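You operate a simulated robot arm through the tools that you are given. There is no shell and no other tool. Be economical: measure what you need, move in short steps, check, and stop when the job is done.

Carry out the task below with a simulated robot arm. There is one attempt and no reset: what you move stays moved.

Task
Start the machine and raise the boom to about 275 cm.
Fine: red cover onto the console's side shelf, then key on; free the stop; press reset. Set down upright: red lock cover.
Where things are to end (x, y in the base frame): red lock cover within 0.06 m of [0.31, -0.1].

Only the result counts: the job must be done as asked and must still hold three seconds after the hand-in. Knocking over, shifting, dropping, spilling or breaking anything else fails it. Lids that push on must go on centred and level and be pressed home; caps that screw on are set level and turned clockwise until they are tight.

Robot
A 5-joint arm with a fingered hand on a trunk, on a base that drives. Base frame: it is fixed to the floor where the robot stands at the start and does not move with it; the origin is under the middle of the robot, x ahead of it, y to its left, z up. Units: m, rad, N and s.
With the tool pointing down near the work surface it reaches from about 0.28 to 0.58 m from the robot's upright axis, wherever it stands. Its first joint turns from -2.007 to 2.007 rad. Places, roughly: key switch [0.5, 0.1, 1]; side shelf of the console [0.3, -0.1, 0.8]. The tool tilts only in the upright plane through the base axis and itself; it spins freely about its own axis. Payload 2.9 kg.
Tool frame: the origin (TCP) lies between the finger pads and is the grasp point; the fingertips stand 0.022 m ahead of it; z points along the fingers, y is the line along which they close. Largest opening 0.124 m; the body of the gripper starts 0.06 m behind the TCP. The gripper is a hand of 3 fingers: y runs from the thumb to the fingers, the wrist lies at [0, 0, -0.218] in the tool frame, and closing takes about 1.5 s.
Orientation is that of the tool frame in the base frame, as a unit quaternion [w, x, y, z]. With the fingers straight down and closing along the base's y, the tool's x points along the base's -x, its y along +y and its z along -z.

Tools
- The arm moves only by the tool play_rows. Its argument "series" is one flat list of numbers, 6 for each row, row after row: the shift along the base's x, y, z in m, then the turn, a rotation vector about the base's x, y, z in rad. In form: [dx, dy, dz, rx, ry, rz, dx, dy, dz, rx, ry, rz, ...]. A call has 1 to 20 rows; each row shifts and turns the commanded pose from where the row before left it. "hand" is the gripper command, from -1 (shut) to 1 (fully open), values between in proportion, set as the call begins (left out, the last holds). A row lasts 0.2 s, in which the tool goes at most 0.05 m and 0.15 rad; a call with a longer step from one row to the next is refused whole, and so is a gripper value outside its range. A pose out of reach is approached as far as the arm can. The call stops where the force on the tool passes 40 N (or 10 N more than at its start, if that is more) or the arm is blocked; 0.2 s more then pass. The fingers move at their own pace (about 0.153 m/s each) and stop on an object; they squeeze with about 23 N. The grip force told is the motor's: it shows also when the fingers shut on nothing. Time passes only in rows, and 0.2 s behind the last, so rows that do not move let the fingers close. It gives the time, the measured TCP pose, the force on the tool (base axes), the opening and the grip force at its end, in the units of the frame above (readings bear some noise), with the torque about the TCP (base axes, N m) and any sound that the robot's microphone picked up.
- Cameras (640 x 400 px; columns grow to the right, rows downward): "scene" is now at [0.0117, 0.1277, 1.7429]; the picture's right is [-0.24, -0.97, 0.00], its down [-0.78, 0.19, -0.59] and it looks along [0.58, -0.14, -0.80] (base axes); focal length 275 px, centre (320, 200). "wrist" rides on the gripper at [0.064, -0.037, -0.075] in the tool frame; the picture's right is [0.50, 0.87, 0.00], its down [-0.62, 0.36, -0.70] and it looks along [-0.61, 0.35, 0.71] (tool axes); focal length 230 px, centre (320, 200). There is no depth. A picture from a camera that has moved, and an enlarged one, comes with that camera's place and axes in the base frame and with its lens.
- camera(camera): a new picture of that camera. It takes no simulated time.
- move_column(by): slides the trunk up (or, below 0, down) by that many m; the arm and the scene camera ride with it, the base frame stays. It gives what a move gives, with no picture.
- drive_base(legs): drives the robot by 1 to 6 legs, each [ahead, left, turn to the left] in m, m and rad, along the robot's own axes; the way and the turn of a leg run together, so that a leg with both is an arc; at most 1.5 m and 3.142 rad a leg. The arm and the cameras ride along, it lands a little off, and it stops where it bumps. It gives what a move gives.
- set_fingers(finger1, finger2, thumb_bend): sets how far each is bent, from 0 (flat) to 1 (curled in); at 0.3 the hand is open as for a grip, at 0.7 the pads meet at the TCP. One left out holds its place. A second passes; each finger stops where it meets its share of the squeeze, and holds until it gets a number again. A gripper value or a shape takes the hand back. It gives what a move gives, with no picture; readings hold the bend of each and the force on the fingers (four entries, about 0 where the hand has none), thumb and palm.
- set_grasp(shape): the hand has 3 fingers and takes this shape, open, in about a second: jaw (thumb against the fingers, like two jaws); tri (thumb and two fingers); tip (a fingertip pinch); poke (one finger out to press); point (the index stretched); flat (the hand flat); cup (the hand cupped); fist (a fist). The gripper value then closes the fingers along that shape, each until it touches; the sizes above hold for jaw. It gives what a move gives, with no picture.
- turn_head(pan, tilt): turns the head with the scene camera to pan (to the left, within 2.705 rad either way) and tilt (down, from -0.506 to 1.204), counted from straight ahead of the robot. It gives what a move gives.
- zoom(camera, box): a new picture of the part [left, top, right, bottom] of that camera's present view, enlarged. It takes no simulated time.
- job_done(): hands the job in; it is judged then, once.

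Go step by step. Nothing tells you exact positions but the pictures and the camera data: compare them with the known pose of the tool, close in by small moves and look again before you grip or let go. The budget is 120 turns and 90 pictures, counting those below and the enlarged ones. Unless the task says otherwise, let go and move clear before handing in, and close with one line.

The tools are called after "Emit:" as name(argument=value, ...) on one line, values as JSON. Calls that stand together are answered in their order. play_rows: Moves the arm, as the interface text tells. Its arguments: {"type":"object","properties":{"series":{"type":"array","items":{"type":"number"}},"hand":{"type":"number"}},"required":["series"]} The other tools are called the same way: move_column (by) slides the trunk up or down; set_grasp (shape) gives the hand a shape; set_fingers (finger1, finger2, thumb_bend) moves the fingers one by one; drive_base (legs) drives the base; turn_head (pan, tilt) turns the head that bears the scene camera; camera (camera) takes a picture; zoom (camera, box) takes an enlarged picture of a part of a camera's view; job_done () hands the job in.

At the start:

```text
time: 0.0
ee_pos: [0.4253, -0.1262, 1.3712]
orientation: [0.0, 0.0, 1.0, 0.0]
contact_force: [-0.7, 0.0, 0.0]
ft_torque: [0.02, 0.01, 0.01]
gripper_width: 0.1239
gripper_force: 0.1
shape: jaw
bend: [0.3, 0.3, 0.3]
finger forces: [0.0, 0.0, 0.0, 0.0, 0.1, 0.0]
trunk travel left (down, up): [-0.85, 0.14]
robot x, y, heading: [-0.0021, 0.0, 0.004]
head pan, tilt: [-0.237, 0.935]
```

scene: 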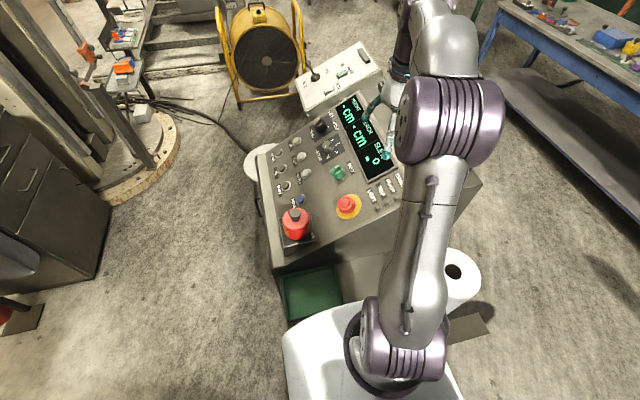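
wrist: 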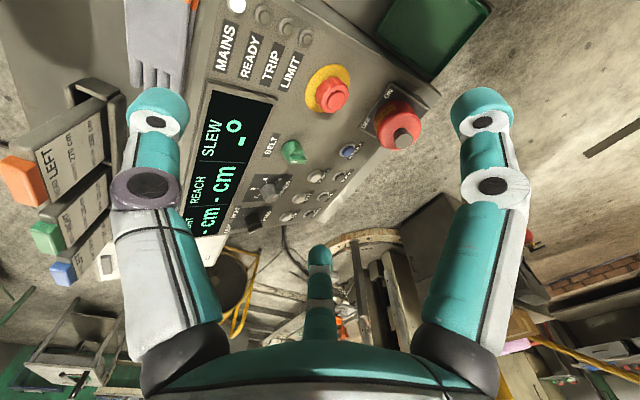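

I see a console with a red cover over the key switch, a red stop button, a display, and several levers. I'll look closer before I move.

Emit:
zoom(camera="scene", box=[240, 80, 440, 205])

Emit:
zoom(camera="scene", box=[240, 180, 440, 305])

Emit:
zoom(camera="wrist", box=[180, 40, 460, 240])

Emit:
zoom(camera="wrist", box=[0, 60, 200, 300])

```text
3.20 times, centred on (340, 142) of scene
camera zoom: at [0.0117, 0.1277, 1.7429], right [-0.24, -0.97, 0.0], down [-0.78, 0.19, -0.59], along [0.58, -0.14, -0.8], focal length 880 px, centre (256, 384)
```

zoom: 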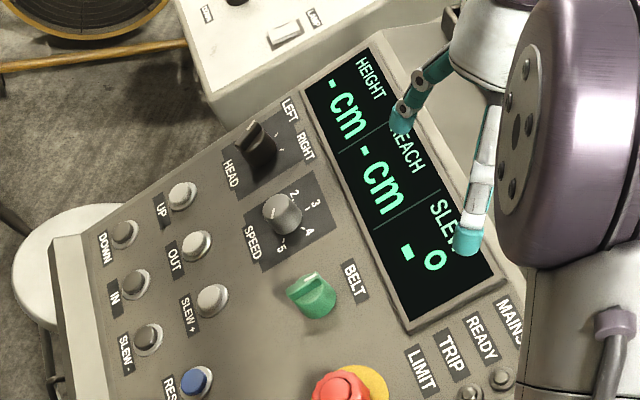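

```text
3.20 times, centred on (340, 242) of scene
camera zoom: at [0.0117, 0.1277, 1.7429], right [-0.24, -0.97, 0.0], down [-0.78, 0.19, -0.59], along [0.58, -0.14, -0.8], focal length 880 px, centre (256, 64)
```

zoom: 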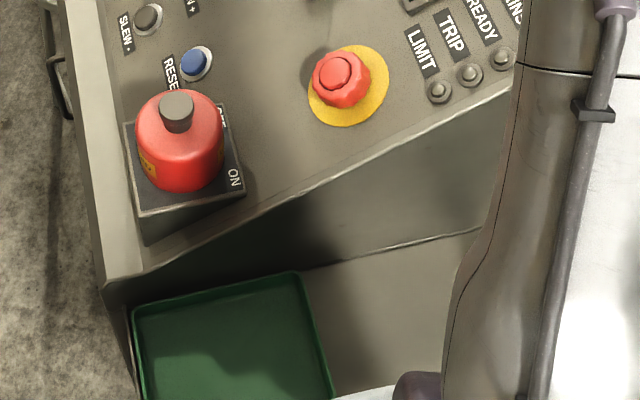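

```text
2.00 times, centred on (320, 140) of wrist
camera zoom: at [0.3594, -0.1632, 1.4446], right [-0.5, 0.87, 0.0], down [0.62, 0.36, 0.7], along [0.61, 0.35, -0.71], focal length 460 px, centre (320, 320)
```

zoom: 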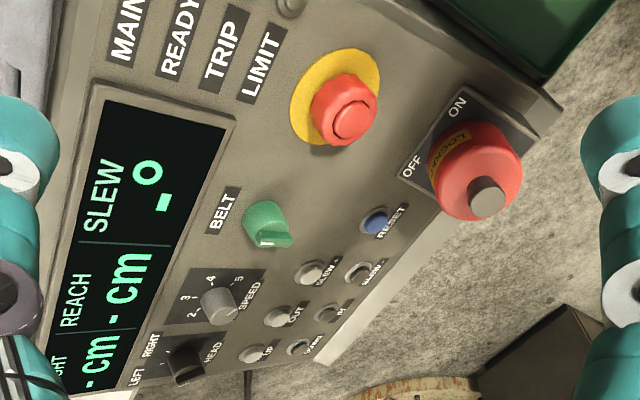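

```text
1.67 times, centred on (100, 180) of wrist
camera zoom: at [0.3594, -0.1632, 1.4446], right [-0.5, 0.87, 0.0], down [0.62, 0.36, 0.7], along [0.61, 0.35, -0.71], focal length 384 px, centre (687, 233)
```

zoom: 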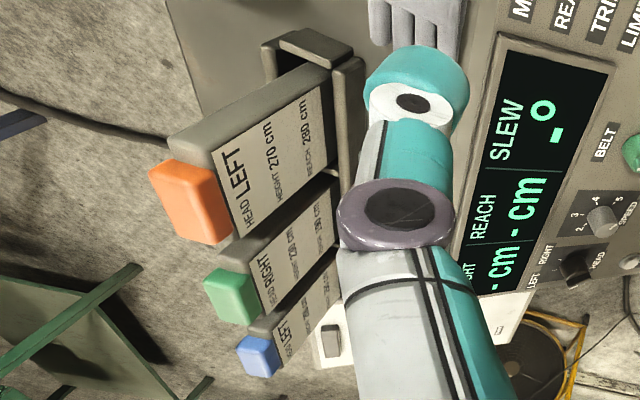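

The panel appears to be aligned with the base axes. It slopes down toward +y at about 28°, and the operator's side is +y. The cover's knob top is near [0.477, 0.09, 1.05], so I'll move above it and look.

Emit:
play_rows(series=[0.01, 0.04, 0, 0, 0, 0, 0.01, 0.04, 0, 0, 0, 0, 0.01, 0.04, -0.02, 0, 0, 0, 0.01, 0.04, -0.02, 0, 0, 0, 0.01, 0.04, -0.02, 0, 0, 0, 0.0, 0.017, -0.04, 0, 0, 0, 0, 0, -0.04, 0, 0, 0, 0, 0, -0.01, 0, 0, 0], hand=1)

Emit:
camera(camera="wrist")

Emit:
camera(camera="scene")

```text
time: 1.8
ee_pos: [0.4741, 0.09, 1.2192]
orientation: [0.0, 0.0, 1.0, 0.0]
contact_force: [-0.2, 0.3, 0.2]
ft_torque: [-0.01, 0.03, -0.02]
gripper_width: 0.124
gripper_force: 0.1
shape: jaw
bend: [0.3, 0.3, 0.3]
finger forces: [0.0, 0.0, 0.1, 0.1, 0.0, 0.1]
trunk travel left (down, up): [-0.85, 0.14]
robot x, y, heading: [-0.0011, -0.0048, 0.002]
head pan, tilt: [-0.237, 0.935]
```

```text
83 pictures are left
camera wrist: at [0.4085, 0.0547, 1.2936], right [-0.5, 0.87, 0.0], down [0.62, 0.36, 0.7], along [0.61, 0.35, -0.71], focal length 230 px, centre (320, 200)
```

wrist: 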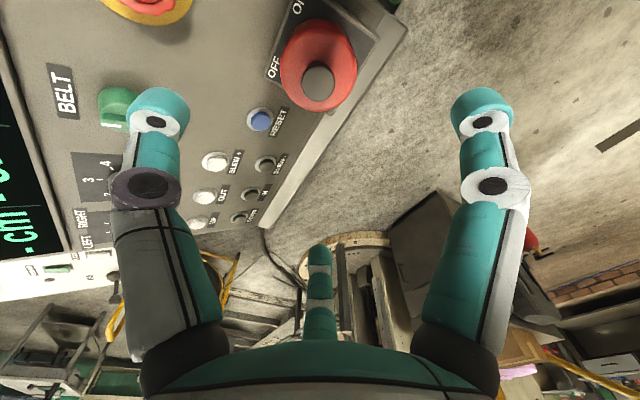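

```text
82 pictures are left
camera scene: at [0.0119, 0.128, 1.7429], right [-0.24, -0.97, 0.0], down [-0.78, 0.19, -0.59], along [0.58, -0.14, -0.8], focal length 275 px, centre (320, 200)
```

scene: 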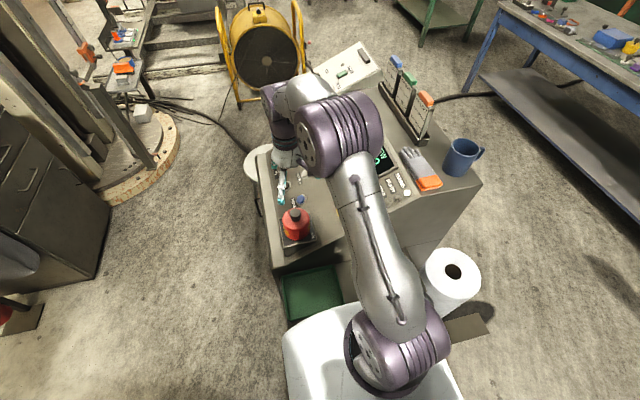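

The three fingers are spread radially, with the thumb at -y, which suits a round cover. I'll zoom in to measure the cover's height and the tray.

Emit:
zoom(camera="scene", box=[255, 185, 355, 248])

Emit:
zoom(camera="scene", box=[260, 240, 370, 330])

Emit:
zoom(camera="wrist", box=[240, 0, 400, 120])

```text
6.35 times, centred on (305, 216) of scene
camera zoom: at [0.0119, 0.128, 1.7429], right [-0.24, -0.97, 0.0], down [-0.78, 0.19, -0.59], along [0.58, -0.14, -0.8], focal length 1746 px, centre (415, 95)
```

zoom: 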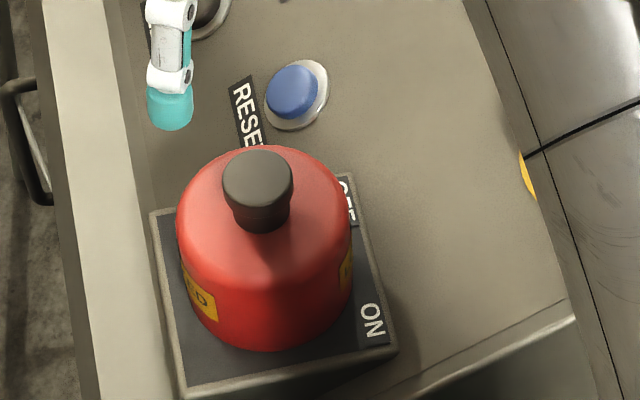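

```text
4.44 times, centred on (315, 285) of scene
camera zoom: at [0.0119, 0.128, 1.7429], right [-0.24, -0.97, 0.0], down [-0.78, 0.19, -0.59], along [0.58, -0.14, -0.8], focal length 1222 px, centre (342, -178)
```

zoom: 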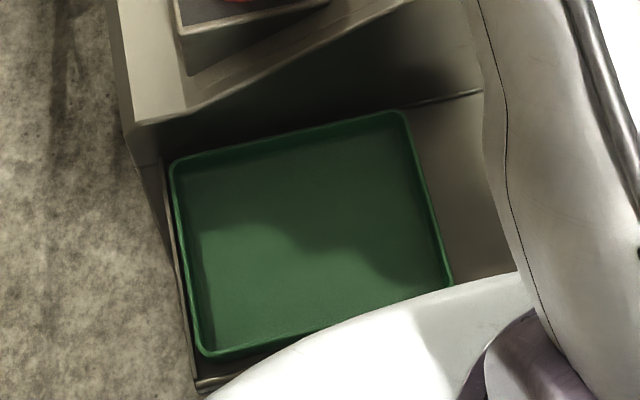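

```text
3.33 times, centred on (320, 60) of wrist
camera zoom: at [0.4085, 0.0547, 1.2936], right [-0.5, 0.87, 0.0], down [0.62, 0.36, 0.7], along [0.61, 0.35, -0.71], focal length 767 px, centre (320, 667)
```

zoom: 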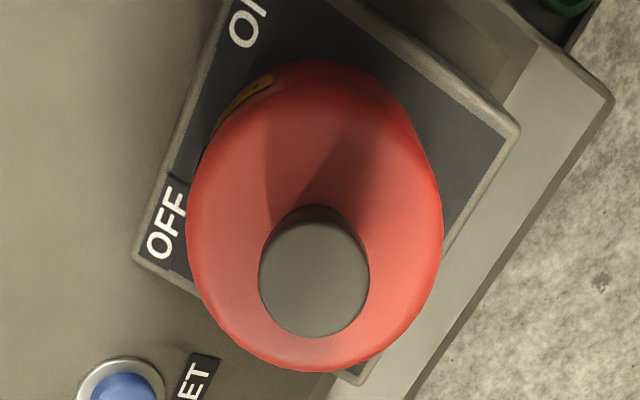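

The cover stands upright, about 0.087 m across and 0.085 m tall, and its top is at about z 1.055. It is right below the TCP, so I'll go down to just above it and check.

Emit:
play_rows(series=[0, 0, -0.04, 0, 0, 0, 0, 0, -0.04, 0, 0, 0, 0, 0, -0.03, 0, 0, 0, 0, 0, -0.03, 0, 0, 0])

Emit:
camera(camera="wrist")

Emit:
zoom(camera="scene", box=[240, 165, 360, 240])

```text
time: 2.8
ee_pos: [0.4749, 0.0921, 1.0822]
orientation: [-0.001, 0.0, 1.0, -0.001]
contact_force: [-0.2, -1.2, 0.6]
ft_torque: [-0.02, 0.01, 0.0]
gripper_width: 0.1239
gripper_force: 0.1
shape: jaw
bend: [0.3, 0.3, 0.3]
finger forces: [0.0, 0.0, 0.0, 0.0, 0.1, 0.0]
trunk travel left (down, up): [-0.85, 0.14]
robot x, y, heading: [-0.0031, -0.0009, -0.001]
head pan, tilt: [-0.237, 0.935]
```

```text
78 pictures are left
camera wrist: at [0.41, 0.0553, 1.1562], right [-0.5, 0.87, 0.0], down [0.62, 0.36, 0.7], along [0.61, 0.35, -0.71], focal length 230 px, centre (320, 200)
```

wrist: 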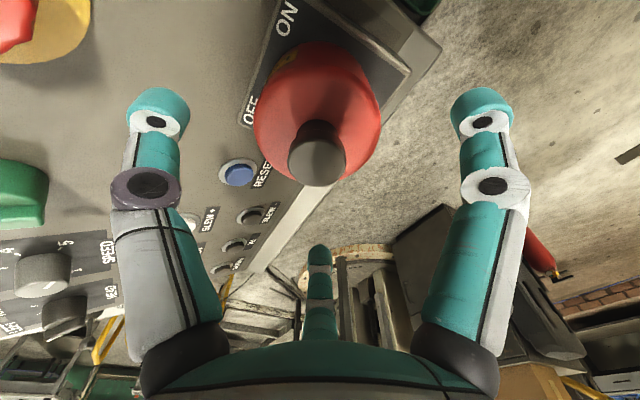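

```text
5.33 times, centred on (300, 202) of scene
camera zoom: at [0.013, 0.1281, 1.7429], right [-0.24, -0.97, 0.0], down [-0.78, 0.19, -0.59], along [0.58, -0.14, -0.81], focal length 1467 px, centre (427, 187)
```

zoom: 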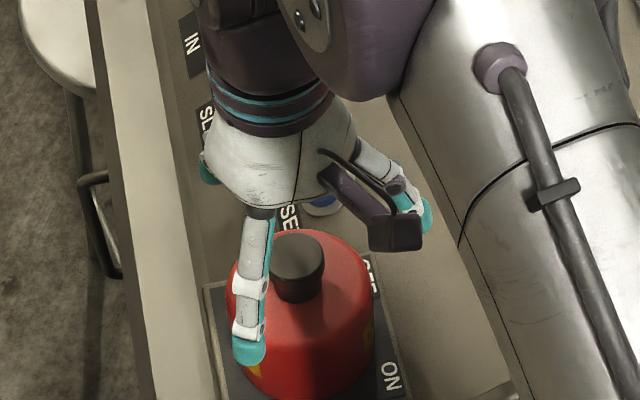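

The cover is centred to within about 3 mm. I'll descend around the body and stop before the palm meets the knob.

Emit:
play_rows(series=[-0.002, -0.002, -0.02, 0, 0, 0, 0, 0, -0.02, 0, 0, 0, 0, 0, -0.015, 0, 0, 0, 0, 0, -0.01, 0, 0, 0, 0, 0, 0, 0, 0, 0])

Emit:
camera(camera="wrist")

Emit:
zoom(camera="scene", box=[240, 165, 360, 240])

```text
time: 4.0
ee_pos: [0.4731, 0.0883, 1.0162]
orientation: [0.0, 0.0, 1.0, 0.0]
contact_force: [0.3, 0.7, -0.7]
ft_torque: [-0.06, 0.0, 0.0]
gripper_width: 0.1239
gripper_force: 0.1
shape: jaw
bend: [0.3, 0.3, 0.3]
finger forces: [0.0, 0.0, 0.1, 0.1, 0.1, 0.1]
trunk travel left (down, up): [-0.85, 0.14]
robot x, y, heading: [0.0003, -0.0017, 0.002]
head pan, tilt: [-0.237, 0.935]
```

```text
76 pictures are left
camera wrist: at [0.408, 0.0513, 1.0899], right [-0.5, 0.87, 0.0], down [0.62, 0.36, 0.7], along [0.61, 0.35, -0.71], focal length 230 px, centre (320, 200)
```

wrist: 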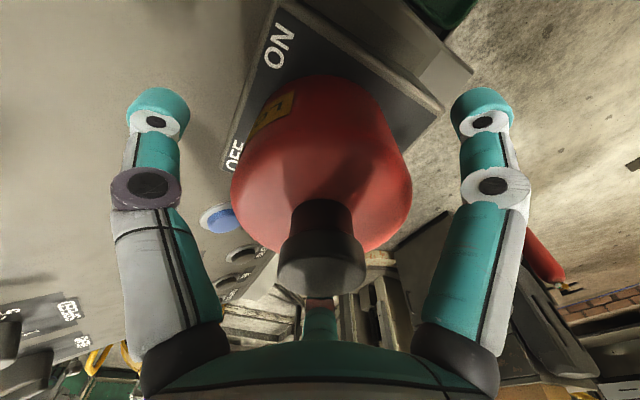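

```text
5.33 times, centred on (300, 202) of scene
camera zoom: at [0.0116, 0.1278, 1.7429], right [-0.24, -0.97, 0.0], down [-0.78, 0.19, -0.59], along [0.58, -0.14, -0.8], focal length 1467 px, centre (427, 187)
```

zoom: 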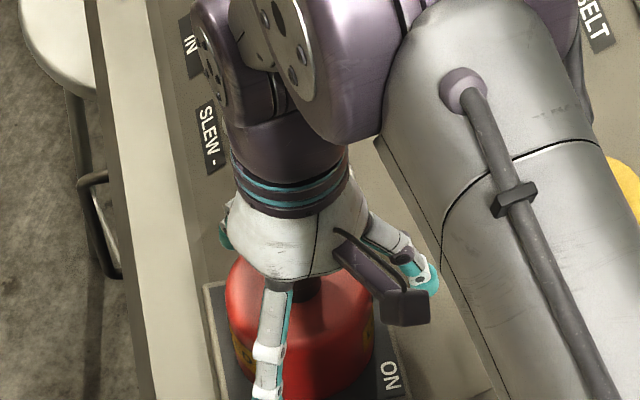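

The hand is around the body without contact. I'll close the grip here.

Emit:
play_rows(series=[0, 0, 0, 0, 0, 0, 0, 0, 0, 0, 0, 0, 0, 0, 0, 0, 0, 0, 0, 0, 0, 0, 0, 0, 0, 0, 0, 0, 0, 0, 0, 0, 0, 0, 0, 0, 0, 0, 0, 0, 0, 0, 0, 0, 0, 0, 0, 0], hand=-1)

Emit:
camera(camera="wrist")

```text
time: 5.8
ee_pos: [0.473, 0.088, 1.0151]
orientation: [0.0, 0.0, 1.0, 0.0]
contact_force: [-0.8, -0.5, -0.3]
ft_torque: [-0.02, 0.0, 0.0]
gripper_width: 0.073
gripper_force: 22.8
shape: jaw
bend: [0.35, 0.27, 0.7]
finger forces: [20.6, 21.6, 0.0, 0.0, 19.4, 0.1]
trunk travel left (down, up): [-0.85, 0.14]
robot x, y, heading: [0.0007, 0.0009, 0.004]
head pan, tilt: [-0.237, 0.935]
```

```text
74 pictures are left
camera wrist: at [0.4083, 0.0513, 1.0899], right [-0.5, 0.87, 0.0], down [0.62, 0.36, 0.7], along [0.61, 0.35, -0.71], focal length 230 px, centre (320, 200)
```

wrist: 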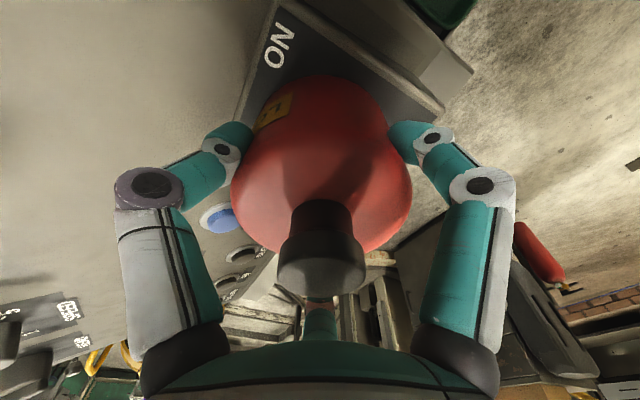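

All three fingers hold at about 20 N each. I'll lift gently, straight up.

Emit:
play_rows(series=[0, 0, 0.01, 0, 0, 0, 0, 0, 0.015, 0, 0, 0, 0, 0, 0.02, 0, 0, 0, 0, 0, 0.03, 0, 0, 0, 0, 0, 0.035, 0, 0, 0, 0, 0, 0.03, 0, 0, 0])

Emit:
camera(camera="wrist")

Emit:
camera(camera="scene")

```text
time: 7.2
ee_pos: [0.4725, 0.087, 1.1565]
orientation: [0.0, 0.001, 1.0, 0.0]
contact_force: [0.0, -0.6, -2.2]
ft_torque: [-0.03, -0.04, 0.0]
gripper_width: 0.0726
gripper_force: 22.7
shape: jaw
bend: [0.35, 0.27, 0.7]
finger forces: [20.6, 22.4, 0.1, 0.0, 19.4, 0.1]
trunk travel left (down, up): [-0.85, 0.14]
robot x, y, heading: [-0.0018, -0.0013, 0.002]
head pan, tilt: [-0.237, 0.935]
```

```text
73 pictures are left
camera wrist: at [0.4071, 0.051, 1.2312], right [-0.5, 0.87, 0.0], down [0.62, 0.36, 0.7], along [0.61, 0.35, -0.71], focal length 230 px, centre (320, 200)
```

wrist: 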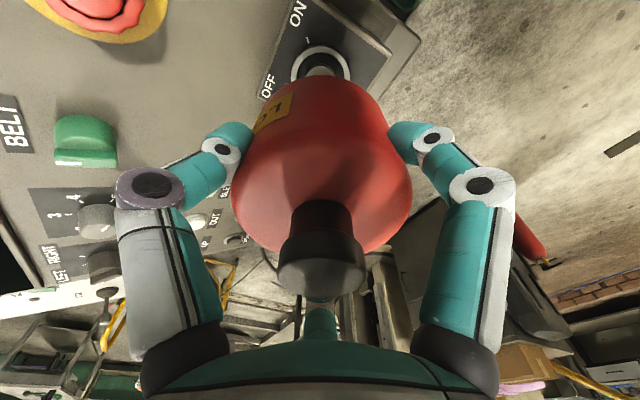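

```text
72 pictures are left
camera scene: at [0.0113, 0.1277, 1.7429], right [-0.24, -0.97, 0.0], down [-0.78, 0.19, -0.59], along [0.58, -0.14, -0.8], focal length 275 px, centre (320, 200)
```

scene: 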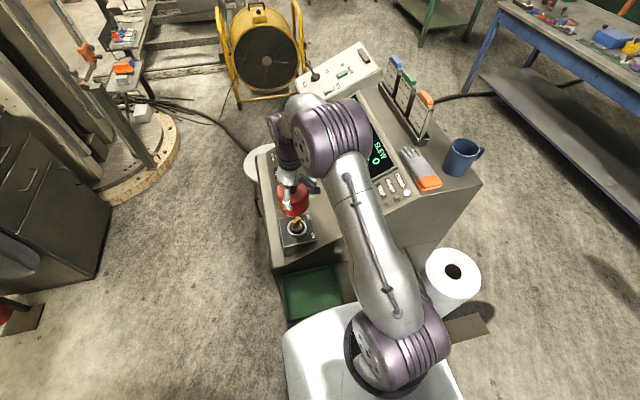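

The cover is off and the key is visible beneath it. I'll carry the cover toward the bare part of the side shelf near [0.305, -0.1], staying high.

Emit:
play_rows(series=[-0.02, -0.02, 0, 0, 0, 0, -0.025, -0.025, 0, 0, 0, 0, -0.025, -0.03, 0, 0, 0, 0, -0.025, -0.03, 0, 0, 0, 0, -0.025, -0.03, 0, 0, 0, 0, -0.025, -0.03, 0, 0, 0, 0, -0.022, -0.022, 0, 0, 0, 0, 0, 0, 0, 0, 0, 0])

Emit:
camera(camera="wrist")

Emit:
camera(camera="scene")

```text
time: 9.0
ee_pos: [0.3057, -0.0967, 1.1542]
orientation: [0.0, -0.001, 1.0, 0.0]
contact_force: [-0.7, 0.3, -1.7]
ft_torque: [0.01, 0.05, -0.03]
gripper_width: 0.0724
gripper_force: 22.8
shape: jaw
bend: [0.35, 0.27, 0.7]
finger forces: [20.7, 23.3, 0.0, 0.0, 19.5, 0.0]
trunk travel left (down, up): [-0.85, 0.14]
robot x, y, heading: [0.0018, 0.001, 0.0]
head pan, tilt: [-0.237, 0.935]
```

```text
71 pictures are left
camera wrist: at [0.2416, -0.1338, 1.2284], right [-0.5, 0.87, 0.0], down [0.62, 0.36, 0.7], along [0.61, 0.35, -0.71], focal length 230 px, centre (320, 200)
```

wrist: 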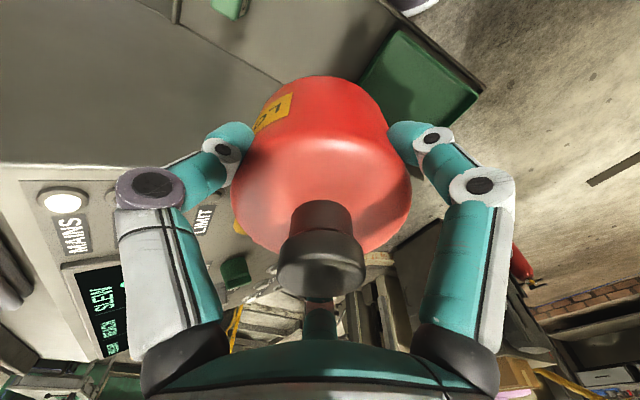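

```text
70 pictures are left
camera scene: at [0.0126, 0.1283, 1.7428], right [-0.23, -0.97, 0.0], down [-0.78, 0.19, -0.59], along [0.58, -0.14, -0.8], focal length 275 px, centre (320, 200)
```

scene: 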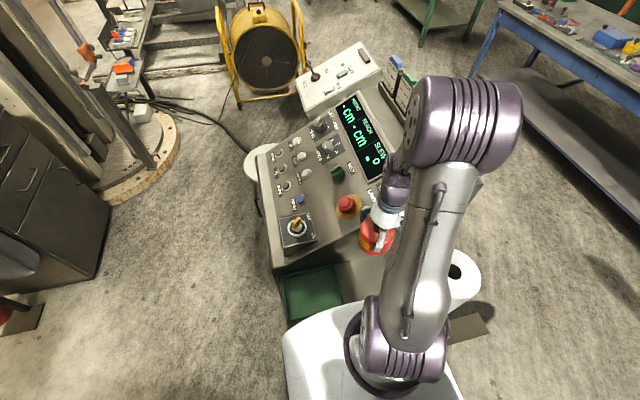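

The cover is above the shelf spot. I'll go down part way and check that the elbow clears the things on the console.

Emit:
play_rows(series=[0, 0, -0.04, 0, 0, 0, 0, 0, -0.04, 0, 0, 0, 0, 0, -0.04, 0, 0, 0, 0, 0, -0.03, 0, 0, 0, 0, 0, 0, 0, 0, 0])

Emit:
camera(camera="wrist")

Emit:
camera(camera="scene")

```text
time: 10.2
ee_pos: [0.3044, -0.1004, 1.0073]
orientation: [0.0, 0.0, 1.0, 0.001]
contact_force: [-0.6, 0.5, -1.5]
ft_torque: [-0.04, -0.01, -0.02]
gripper_width: 0.0724
gripper_force: 22.5
shape: jaw
bend: [0.35, 0.27, 0.7]
finger forces: [20.8, 23.5, 0.0, 0.0, 19.4, 0.1]
trunk travel left (down, up): [-0.85, 0.14]
robot x, y, heading: [0.0007, -0.002, 0.0]
head pan, tilt: [-0.237, 0.935]
```

```text
69 pictures are left
camera wrist: at [0.2397, -0.137, 1.0805], right [-0.5, 0.87, 0.0], down [0.62, 0.36, 0.7], along [0.61, 0.35, -0.71], focal length 230 px, centre (320, 200)
```

wrist: 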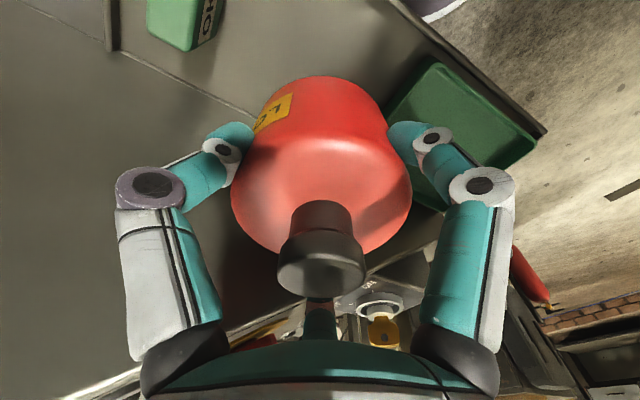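

```text
68 pictures are left
camera scene: at [0.0112, 0.1279, 1.7429], right [-0.24, -0.97, 0.0], down [-0.78, 0.19, -0.59], along [0.58, -0.14, -0.8], focal length 275 px, centre (320, 200)
```

scene: 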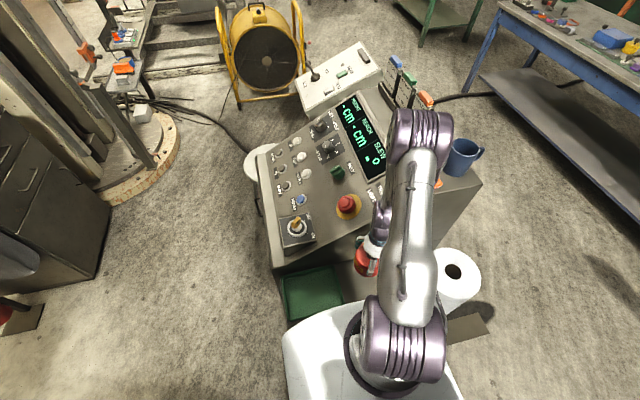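

A green bottle stands on the shelf on the -y side. I'll look closer at it and at the elbow clearance.

Emit:
zoom(camera="wrist", box=[40, 0, 300, 160])

Emit:
zoom(camera="scene", box=[330, 80, 500, 310])

```text
2.46 times, centred on (170, 80) of wrist
camera zoom: at [0.2397, -0.137, 1.0805], right [-0.5, 0.87, 0.0], down [0.62, 0.36, 0.7], along [0.61, 0.35, -0.71], focal length 566 px, centre (689, 495)
```

zoom: 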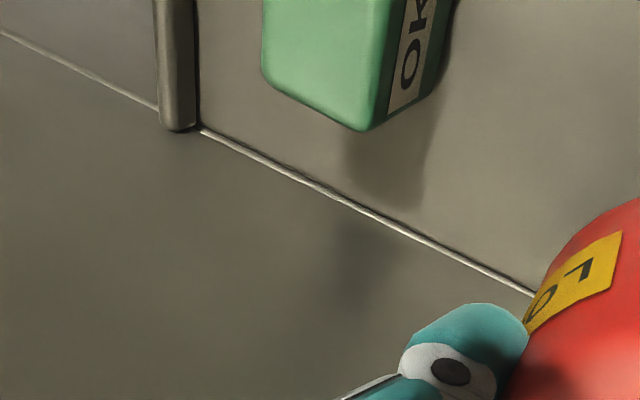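

```text
1.74 times, centred on (415, 195) of scene
camera zoom: at [0.0112, 0.1279, 1.7429], right [-0.24, -0.97, 0.0], down [-0.78, 0.19, -0.59], along [0.58, -0.14, -0.8], focal length 478 px, centre (155, 209)
```

zoom: 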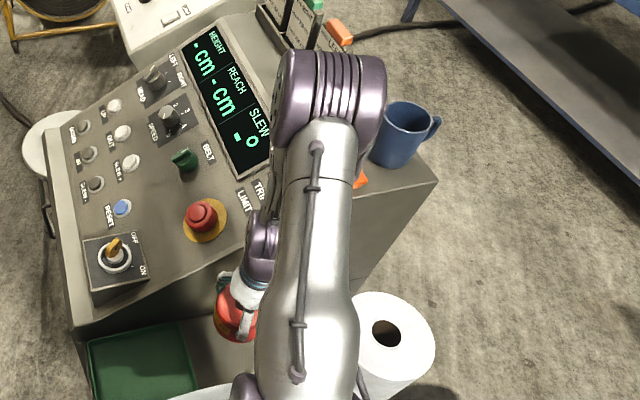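

The elbow gets low over the console if the arm alone reaches down. I'll raise the arm so it folds upward, then lower the trunk instead, and shift to y≈-0.09 for room beside the green block.

Emit:
play_rows(series=[0, 0, 0.04, 0, 0, 0, 0, 0, 0.045, 0, 0, 0, 0, 0, 0.045, 0, 0, 0, 0, 0, 0.045, 0, 0, 0, 0, 0.01, 0.045, 0, 0, 0, 0, 0, 0.03, 0, 0, 0])

Emit:
camera(camera="scene")

```text
time: 11.6
ee_pos: [0.3082, -0.0903, 1.2532]
orientation: [0.0, 0.0, 1.0, 0.0]
contact_force: [0.5, 0.3, -1.3]
ft_torque: [-0.01, -0.01, -0.01]
gripper_width: 0.0722
gripper_force: 22.7
shape: jaw
bend: [0.35, 0.27, 0.7]
finger forces: [20.9, 24.0, 0.0, 0.1, 19.3, 0.0]
trunk travel left (down, up): [-0.85, 0.14]
robot x, y, heading: [-0.0017, 0.0001, 0.003]
head pan, tilt: [-0.237, 0.935]
```

```text
65 pictures are left
camera scene: at [0.0115, 0.1275, 1.7429], right [-0.24, -0.97, 0.0], down [-0.78, 0.19, -0.59], along [0.58, -0.14, -0.8], focal length 275 px, centre (320, 200)
```

scene: 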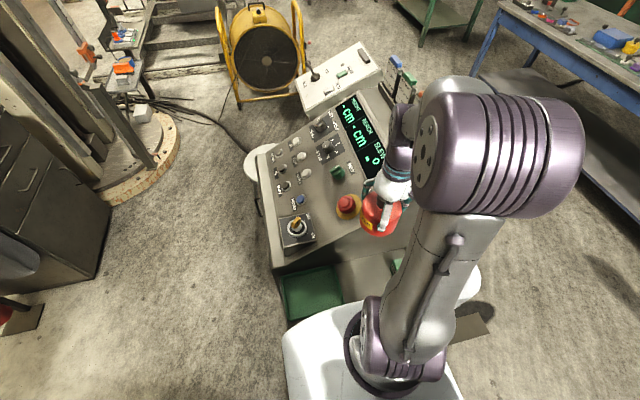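

The elbow is now folded back over the robot, well away from the console. I'll lower the trunk in stages.

Emit:
move_column(by=-0.2)

Emit:
camera(camera="scene")

Emit:
camera(camera="wrist")

```text
time: 13.8
ee_pos: [0.3087, -0.0901, 1.0529]
orientation: [0.0, 0.0, 1.0, 0.0]
contact_force: [0.0, 0.5, -1.6]
ft_torque: [-0.02, 0.02, -0.02]
gripper_width: 0.0719
gripper_force: 23.5
shape: jaw
bend: [0.35, 0.27, 0.7]
finger forces: [20.9, 24.0, 0.0, 0.0, 19.3, 0.0]
trunk travel left (down, up): [-0.65, 0.34]
robot x, y, heading: [-0.0015, 0.0028, -0.002]
head pan, tilt: [-0.237, 0.935]
```

```text
64 pictures are left
camera scene: at [0.0118, 0.1277, 1.5429], right [-0.24, -0.97, 0.0], down [-0.78, 0.19, -0.59], along [0.58, -0.14, -0.8], focal length 275 px, centre (320, 200)
```

scene: 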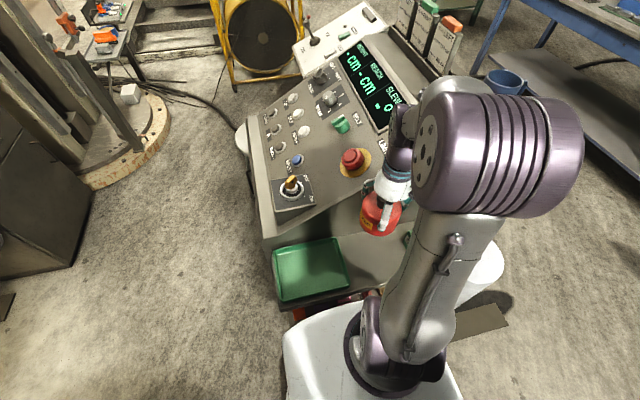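

```text
63 pictures are left
camera wrist: at [0.2437, -0.1269, 1.1279], right [-0.5, 0.87, 0.0], down [0.62, 0.36, 0.7], along [0.61, 0.35, -0.71], focal length 230 px, centre (320, 200)
```

wrist: 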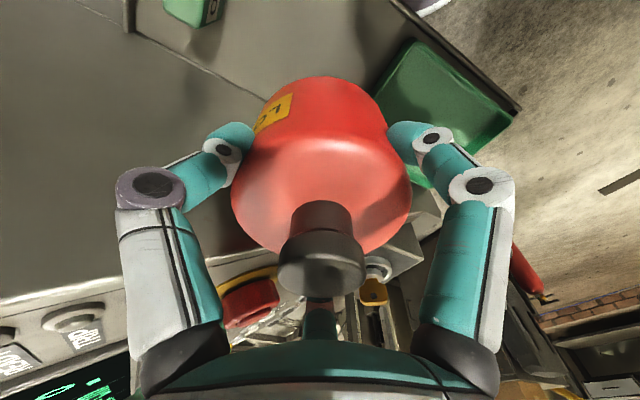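

It's clear so far, so I'll lower the trunk another 0.13 m.

Emit:
move_column(by=-0.13)

Emit:
camera(camera="scene")

Emit:
camera(camera="wrist")

```text
time: 15.3
ee_pos: [0.3087, -0.0905, 0.9244]
orientation: [0.0, 0.0, 1.0, 0.001]
contact_force: [0.3, 0.1, -1.8]
ft_torque: [0.0, 0.02, -0.01]
gripper_width: 0.0722
gripper_force: 23.0
shape: jaw
bend: [0.35, 0.27, 0.7]
finger forces: [20.9, 24.1, 0.0, 0.0, 19.3, 0.0]
trunk travel left (down, up): [-0.52, 0.47]
robot x, y, heading: [0.0021, 0.0009, 0.002]
head pan, tilt: [-0.237, 0.935]
```

```text
62 pictures are left
camera scene: at [0.0118, 0.1277, 1.4129], right [-0.24, -0.97, 0.0], down [-0.78, 0.19, -0.59], along [0.58, -0.14, -0.8], focal length 275 px, centre (320, 200)
```

scene: 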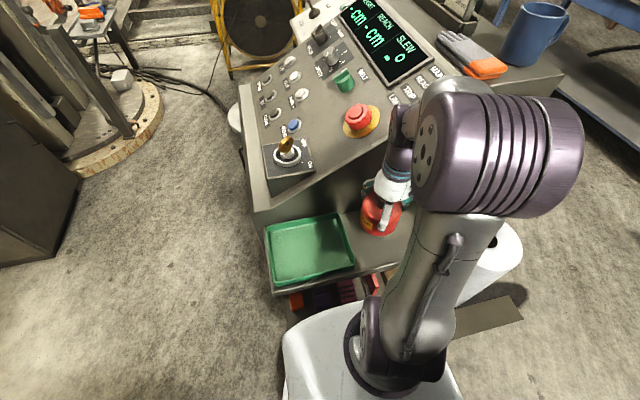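

```text
61 pictures are left
camera wrist: at [0.2437, -0.1269, 0.9979], right [-0.5, 0.87, 0.0], down [0.62, 0.36, 0.7], along [0.61, 0.35, -0.71], focal length 230 px, centre (320, 200)
```

wrist: 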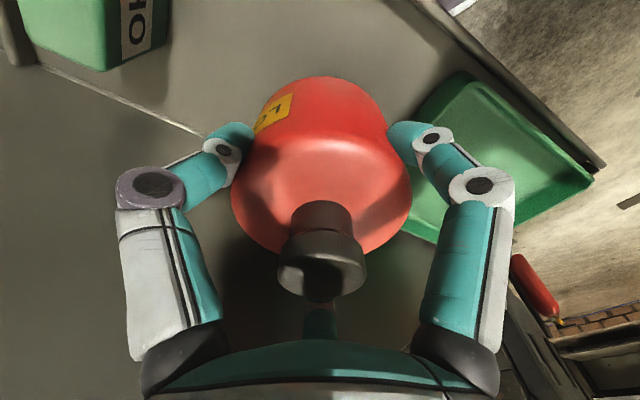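

The spot is free: the tray edge is at y≈-0.012 and the block edge at y≈-0.21. I'll set the cover down with small steps until it touches.

Emit:
play_rows(series=[-0.002, 0, -0.025, 0, 0, 0, 0, 0, -0.02, 0, 0, 0, 0, 0, -0.01, 0, 0, 0, 0, 0, -0.005, 0, 0, 0, 0, 0, -0.005, 0, 0, 0, 0, 0, -0.003, 0, 0, 0, 0, 0, -0.003, 0, 0, 0])

Emit:
camera(camera="scene")

```text
time: 16.8
ee_pos: [0.3064, -0.0904, 0.8591]
orientation: [0.005, 0.0, 1.0, -0.002]
contact_force: [-4.5, 0.6, 33.8]
ft_torque: [0.11, -0.06, -0.03]
gripper_width: 0.0709
gripper_force: 23.2
shape: jaw
bend: [0.34, 0.25, 0.69]
finger forces: [24.5, 22.9, 0.0, 0.0, 22.9, 0.1]
trunk travel left (down, up): [-0.52, 0.47]
robot x, y, heading: [0.0015, -0.0018, 0.002]
head pan, tilt: [-0.237, 0.935]
stopped in row 7: the force on the tool passed its limit at 43 N (the readings are from after the stop); the commanded pose is now the measured one
```

```text
60 pictures are left
camera scene: at [0.0075, 0.1289, 1.4132], right [-0.24, -0.97, 0.0], down [-0.78, 0.19, -0.6], along [0.58, -0.14, -0.8], focal length 275 px, centre (320, 200)
```

scene: 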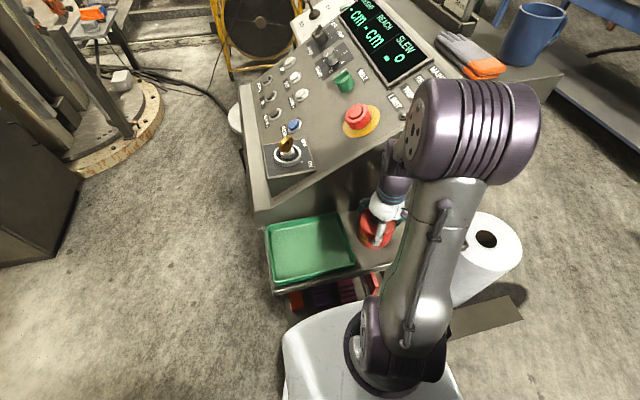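

The cover stands on the shelf with TCP z at 0.859. I'll take the pressure off, open part way and look.

Emit:
play_rows(series=[0, 0, 0.002, 0, 0, 0, 0, 0, 0, 0, 0, 0])

Emit:
play_rows(series=[0, 0, 0, 0, 0, 0, 0, 0, 0, 0, 0, 0, 0, 0, 0, 0, 0, 0, 0, 0, 0, 0, 0, 0, 0, 0, 0, 0, 0, 0], hand=0.7)

Emit:
camera(camera="wrist")

```text
time: 17.4
ee_pos: [0.3063, -0.0909, 0.8581]
orientation: [0.003, 0.0, 1.0, -0.002]
contact_force: [-2.9, 2.1, 26.8]
ft_torque: [0.11, -0.13, -0.07]
gripper_width: 0.0709
gripper_force: 22.5
shape: jaw
bend: [0.34, 0.25, 0.69]
finger forces: [24.0, 23.9, 0.1, 0.1, 22.3, 0.1]
trunk travel left (down, up): [-0.52, 0.47]
robot x, y, heading: [-0.0004, -0.0005, -0.001]
head pan, tilt: [-0.237, 0.935]
```

```text
time: 18.6
ee_pos: [0.3072, -0.0898, 0.8575]
orientation: [0.003, 0.0, 1.0, 0.0]
contact_force: [-0.5, -0.2, -0.3]
ft_torque: [0.03, -0.05, 0.03]
gripper_width: 0.1051
gripper_force: 0.1
shape: jaw
bend: [0.25, 0.25, 0.4]
finger forces: [0.0, 0.0, 0.1, 0.0, 0.1, 0.1]
trunk travel left (down, up): [-0.52, 0.47]
robot x, y, heading: [0.0004, 0.0006, 0.001]
head pan, tilt: [-0.237, 0.935]
```

```text
59 pictures are left
camera wrist: at [0.2422, -0.1274, 0.9315], right [-0.5, 0.87, 0.0], down [0.61, 0.36, 0.7], along [0.61, 0.35, -0.71], focal length 230 px, centre (320, 200)
```

wrist: 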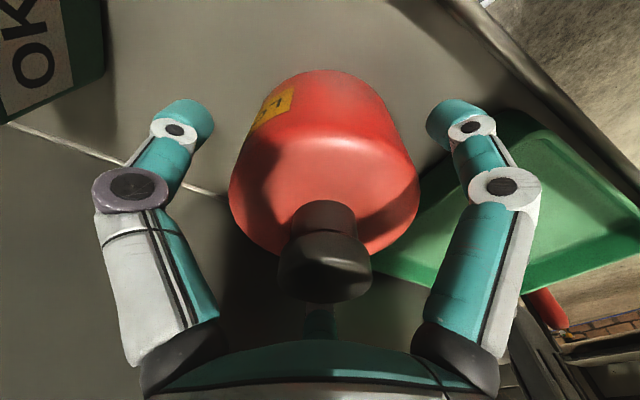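

The cover is free of the fingers and standing upright. I'll go straight up with the trunk.

Emit:
move_column(by=0.33)

Emit:
camera(camera="wrist")

Emit:
camera(camera="scene")

```text
time: 21.9
ee_pos: [0.3081, -0.0924, 1.1868]
orientation: [0.003, 0.0, 1.0, -0.001]
contact_force: [1.2, -0.8, 0.7]
ft_torque: [-0.03, -0.03, 0.0]
gripper_width: 0.1054
gripper_force: 0.1
shape: jaw
bend: [0.25, 0.25, 0.4]
finger forces: [0.0, 0.1, 0.0, 0.0, 0.1, 0.1]
trunk travel left (down, up): [-0.85, 0.14]
robot x, y, heading: [-0.0002, -0.0016, 0.001]
head pan, tilt: [-0.237, 0.935]
```

```text
58 pictures are left
camera wrist: at [0.2422, -0.1273, 1.2615], right [-0.5, 0.87, 0.0], down [0.61, 0.36, 0.7], along [0.61, 0.35, -0.71], focal length 230 px, centre (320, 200)
```

wrist: 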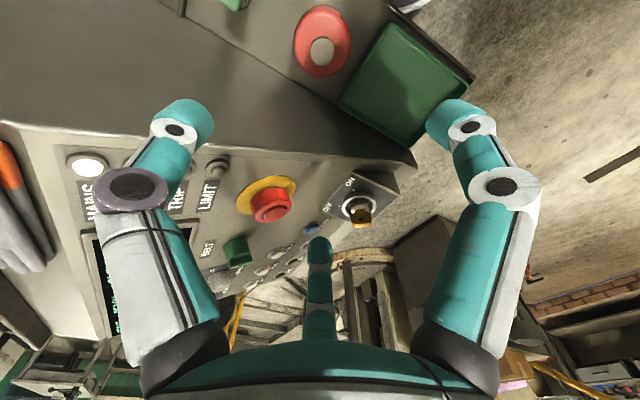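

```text
57 pictures are left
camera scene: at [0.0117, 0.1277, 1.7429], right [-0.24, -0.97, 0.0], down [-0.78, 0.19, -0.59], along [0.58, -0.14, -0.8], focal length 275 px, centre (320, 200)
```

scene: 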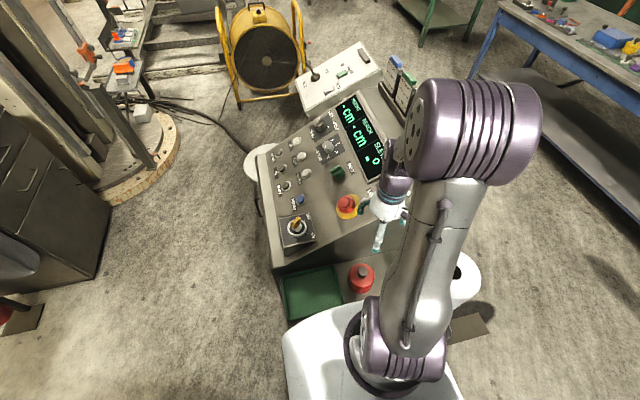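

The cover is standing on the shelf. Next is the key, so I'll look closely at its position and its OFF/ON labels.

Emit:
zoom(camera="scene", box=[265, 195, 345, 245])

Emit:
zoom(camera="wrist", box=[290, 160, 430, 250])

```text
8.00 times, centred on (305, 220) of scene
camera zoom: at [0.0117, 0.1277, 1.7429], right [-0.24, -0.97, 0.0], down [-0.78, 0.19, -0.59], along [0.58, -0.14, -0.8], focal length 2200 px, centre (440, 40)
```

zoom: 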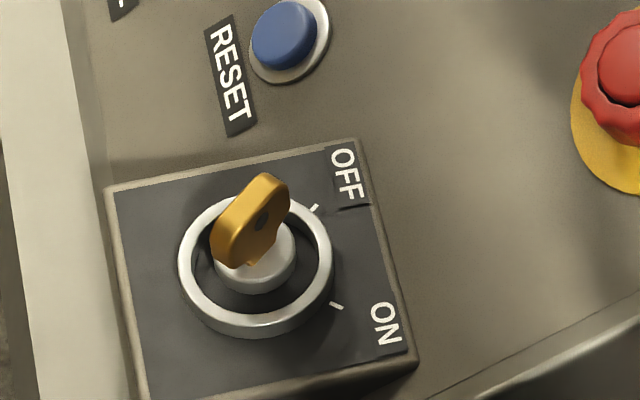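

```text
4.44 times, centred on (360, 205) of wrist
camera zoom: at [0.2422, -0.1273, 1.2615], right [-0.5, 0.87, 0.0], down [0.61, 0.36, 0.7], along [0.61, 0.35, -0.71], focal length 1022 px, centre (142, 178)
```

zoom: 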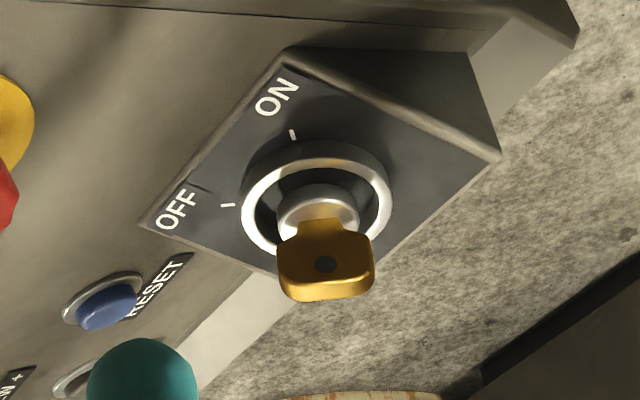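

The key's bow stands at about [0.476, 0.092, 1.0] in line with the OFF tick. ON is 90° clockwise from above. I'll move above it, turn the hand -45° so the fingers close across the bow, and try the "tip" shape.

Emit:
play_rows(series=[0.025, 0.028, 0, 0, 0, -0.13, 0.028, 0.03, 0, 0, 0, -0.13, 0.028, 0.03, 0, 0, 0, -0.13, 0.028, 0.03, 0, 0, 0, -0.13, 0.028, 0.03, 0, 0, 0, -0.13, 0.03, 0.036, -0.02, 0, 0, -0.135, 0, 0, -0.02, 0, 0, 0, 0, 0, -0.02, 0, 0, 0])

Emit:
set_grasp(shape="tip")

Emit:
camera(camera="wrist")

Emit:
camera(camera="scene")

```text
refused: row 6 steps farther than a row can; nothing moved
```

```text
time: 22.8
ee_pos: [0.3082, -0.0916, 1.1872]
orientation: [0.003, 0.001, 1.0, -0.001]
contact_force: [0.0, -0.1, -0.3]
ft_torque: [-0.01, 0.0, 0.03]
gripper_width: 0.124
gripper_force: 0.1
shape: tip
bend: [0.3, 0.3, 0.3]
finger forces: [0.0, 0.0, 0.0, 0.0, 0.0, 0.0]
trunk travel left (down, up): [-0.85, 0.14]
robot x, y, heading: [0.0027, 0.0039, 0.001]
head pan, tilt: [-0.237, 0.935]
```

```text
54 pictures are left
camera wrist: at [0.2421, -0.1273, 1.2615], right [-0.5, 0.87, 0.0], down [0.61, 0.36, 0.7], along [0.61, 0.35, -0.71], focal length 230 px, centre (320, 200)
```

wrist: 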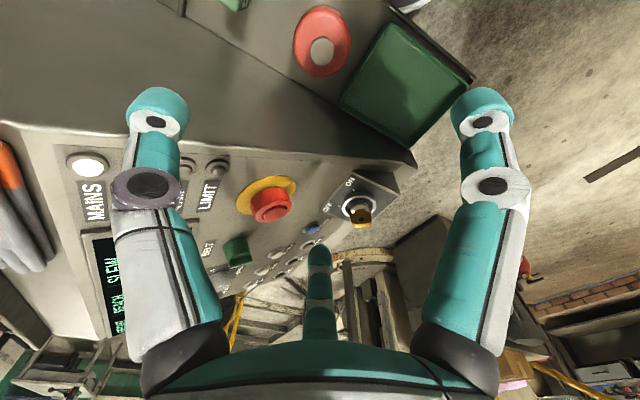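

```text
53 pictures are left
camera scene: at [0.0117, 0.1277, 1.7429], right [-0.24, -0.97, 0.0], down [-0.78, 0.19, -0.59], along [0.58, -0.14, -0.8], focal length 275 px, centre (320, 200)
```

scene: 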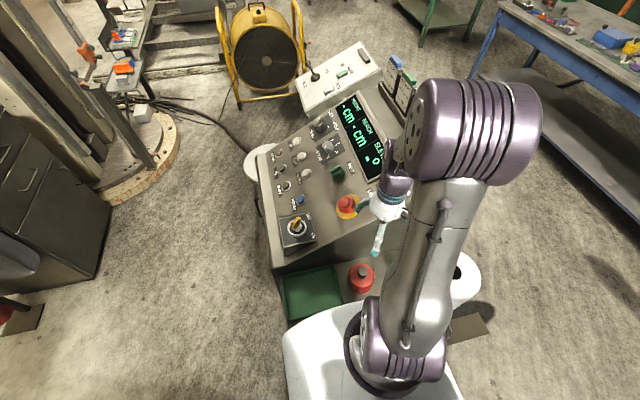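

I'll redo the move in smaller steps and half close the fingers on the way to see how this shape closes.

Emit:
play_rows(series=[0.022, 0.026, 0.01, 0, 0, -0.13, 0.024, 0.027, 0.01, 0, 0, -0.13, 0.024, 0.027, 0, 0, 0, -0.13, 0.024, 0.027, 0, 0, 0, -0.13, 0.024, 0.027, 0, 0, 0, -0.13, 0.025, 0.026, 0, 0, 0, -0.135, 0.024, 0.024, 0, 0, 0, 0, 0, 0, -0.02, 0, 0, 0, 0, 0, 0, 0, 0, 0], hand=-0.6)

Emit:
camera(camera="wrist")

```text
time: 24.8
ee_pos: [0.4745, 0.0938, 1.1857]
orientation: [0.001, 0.383, 0.924, 0.001]
contact_force: [-0.1, 0.4, 0.1]
ft_torque: [0.02, 0.01, -0.01]
gripper_width: 0.0254
gripper_force: 0.1
shape: tip
bend: [0.75, 0.75, 0.7]
finger forces: [0.0, 0.0, 0.0, 0.0, 0.0, 0.0]
trunk travel left (down, up): [-0.85, 0.14]
robot x, y, heading: [-0.0011, -0.0001, -0.003]
head pan, tilt: [-0.237, 0.935]
```

```text
52 pictures are left
camera wrist: at [0.4027, 0.1127, 1.2606], right [0.26, 0.97, 0.0], down [0.69, -0.18, 0.7], along [0.68, -0.18, -0.71], focal length 230 px, centre (320, 200)
```

wrist: 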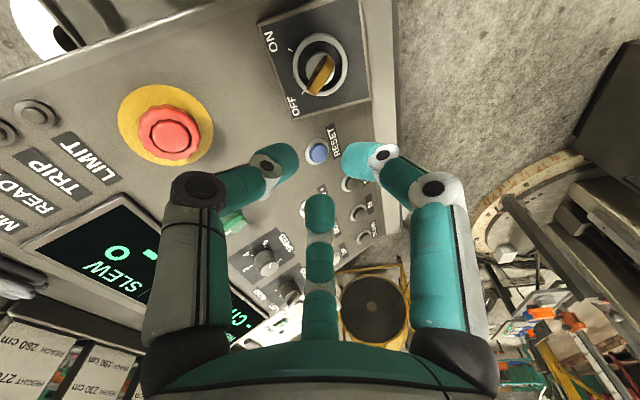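

The fingers converge on the TCP, and the tool's y axis is now across the bow. I'll zoom to refine the key's place.

Emit:
zoom(camera="wrist", box=[250, 10, 390, 110])

Emit:
zoom(camera="scene", box=[265, 190, 345, 245])

```text
4.00 times, centred on (320, 60) of wrist
camera zoom: at [0.4027, 0.1127, 1.2606], right [0.26, 0.97, 0.0], down [0.69, -0.18, 0.7], along [0.68, -0.18, -0.71], focal length 920 px, centre (320, 760)
```

zoom: 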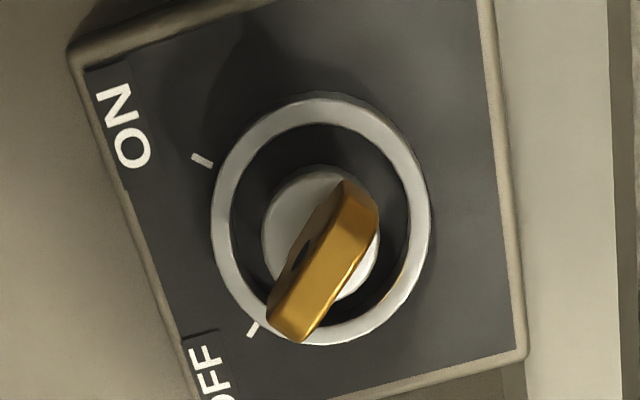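

```text
7.27 times, centred on (305, 218) of scene
camera zoom: at [0.0117, 0.1279, 1.7429], right [-0.24, -0.97, 0.0], down [-0.78, 0.19, -0.59], along [0.58, -0.14, -0.8], focal length 2000 px, centre (429, 73)
```

zoom: 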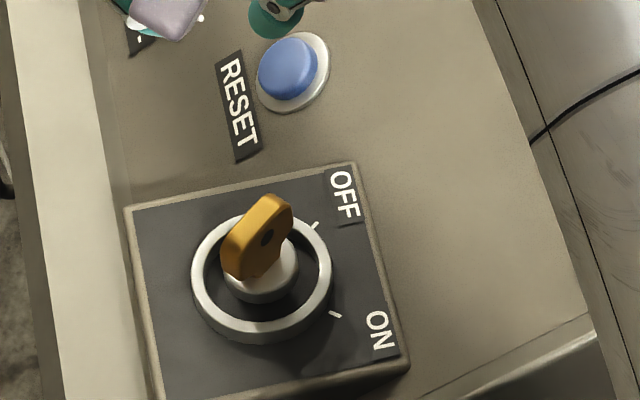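

The bow is centred at [0.473, 0.094], exactly under the tool and at 45° as expected. I'll open a little and descend to it.

Emit:
play_rows(series=[0, 0, -0.04, 0, 0, 0, 0, 0, -0.04, 0, 0, 0, 0, 0, -0.04, 0, 0, 0, 0, 0, -0.03, 0, 0, 0, 0, 0, -0.015, 0, 0, 0, 0, 0, -0.008, 0, 0, 0, 0, 0, 0, 0, 0, 0], hand=0.3)

Emit:
camera(camera="wrist")

Emit:
zoom(camera="scene", box=[245, 170, 365, 245])

```text
time: 26.4
ee_pos: [0.4746, 0.0941, 1.0136]
orientation: [0.001, 0.383, 0.924, 0.0]
contact_force: [0.9, 0.2, 0.4]
ft_torque: [0.03, 0.03, 0.0]
gripper_width: 0.0801
gripper_force: 0.1
shape: tip
bend: [0.31, 0.31, 0.7]
finger forces: [0.1, 0.0, 0.1, 0.0, 0.0, 0.0]
trunk travel left (down, up): [-0.85, 0.14]
robot x, y, heading: [-0.0009, 0.0006, 0.004]
head pan, tilt: [-0.237, 0.935]
```

```text
49 pictures are left
camera wrist: at [0.4023, 0.1129, 1.0885], right [0.26, 0.97, 0.0], down [0.69, -0.18, 0.7], along [0.68, -0.18, -0.71], focal length 230 px, centre (320, 200)
```

wrist: 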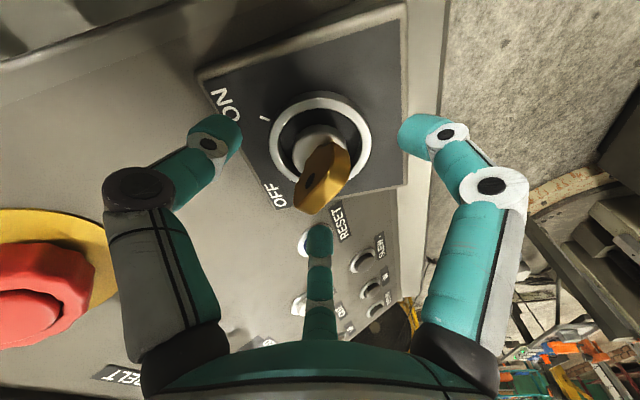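

```text
5.33 times, centred on (305, 208) of scene
camera zoom: at [0.0117, 0.1278, 1.7429], right [-0.24, -0.97, 0.0], down [-0.78, 0.19, -0.59], along [0.58, -0.14, -0.8], focal length 1467 px, centre (400, 160)
```

zoom: 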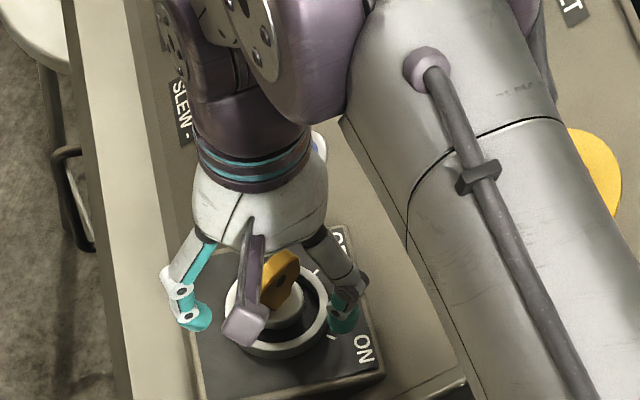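

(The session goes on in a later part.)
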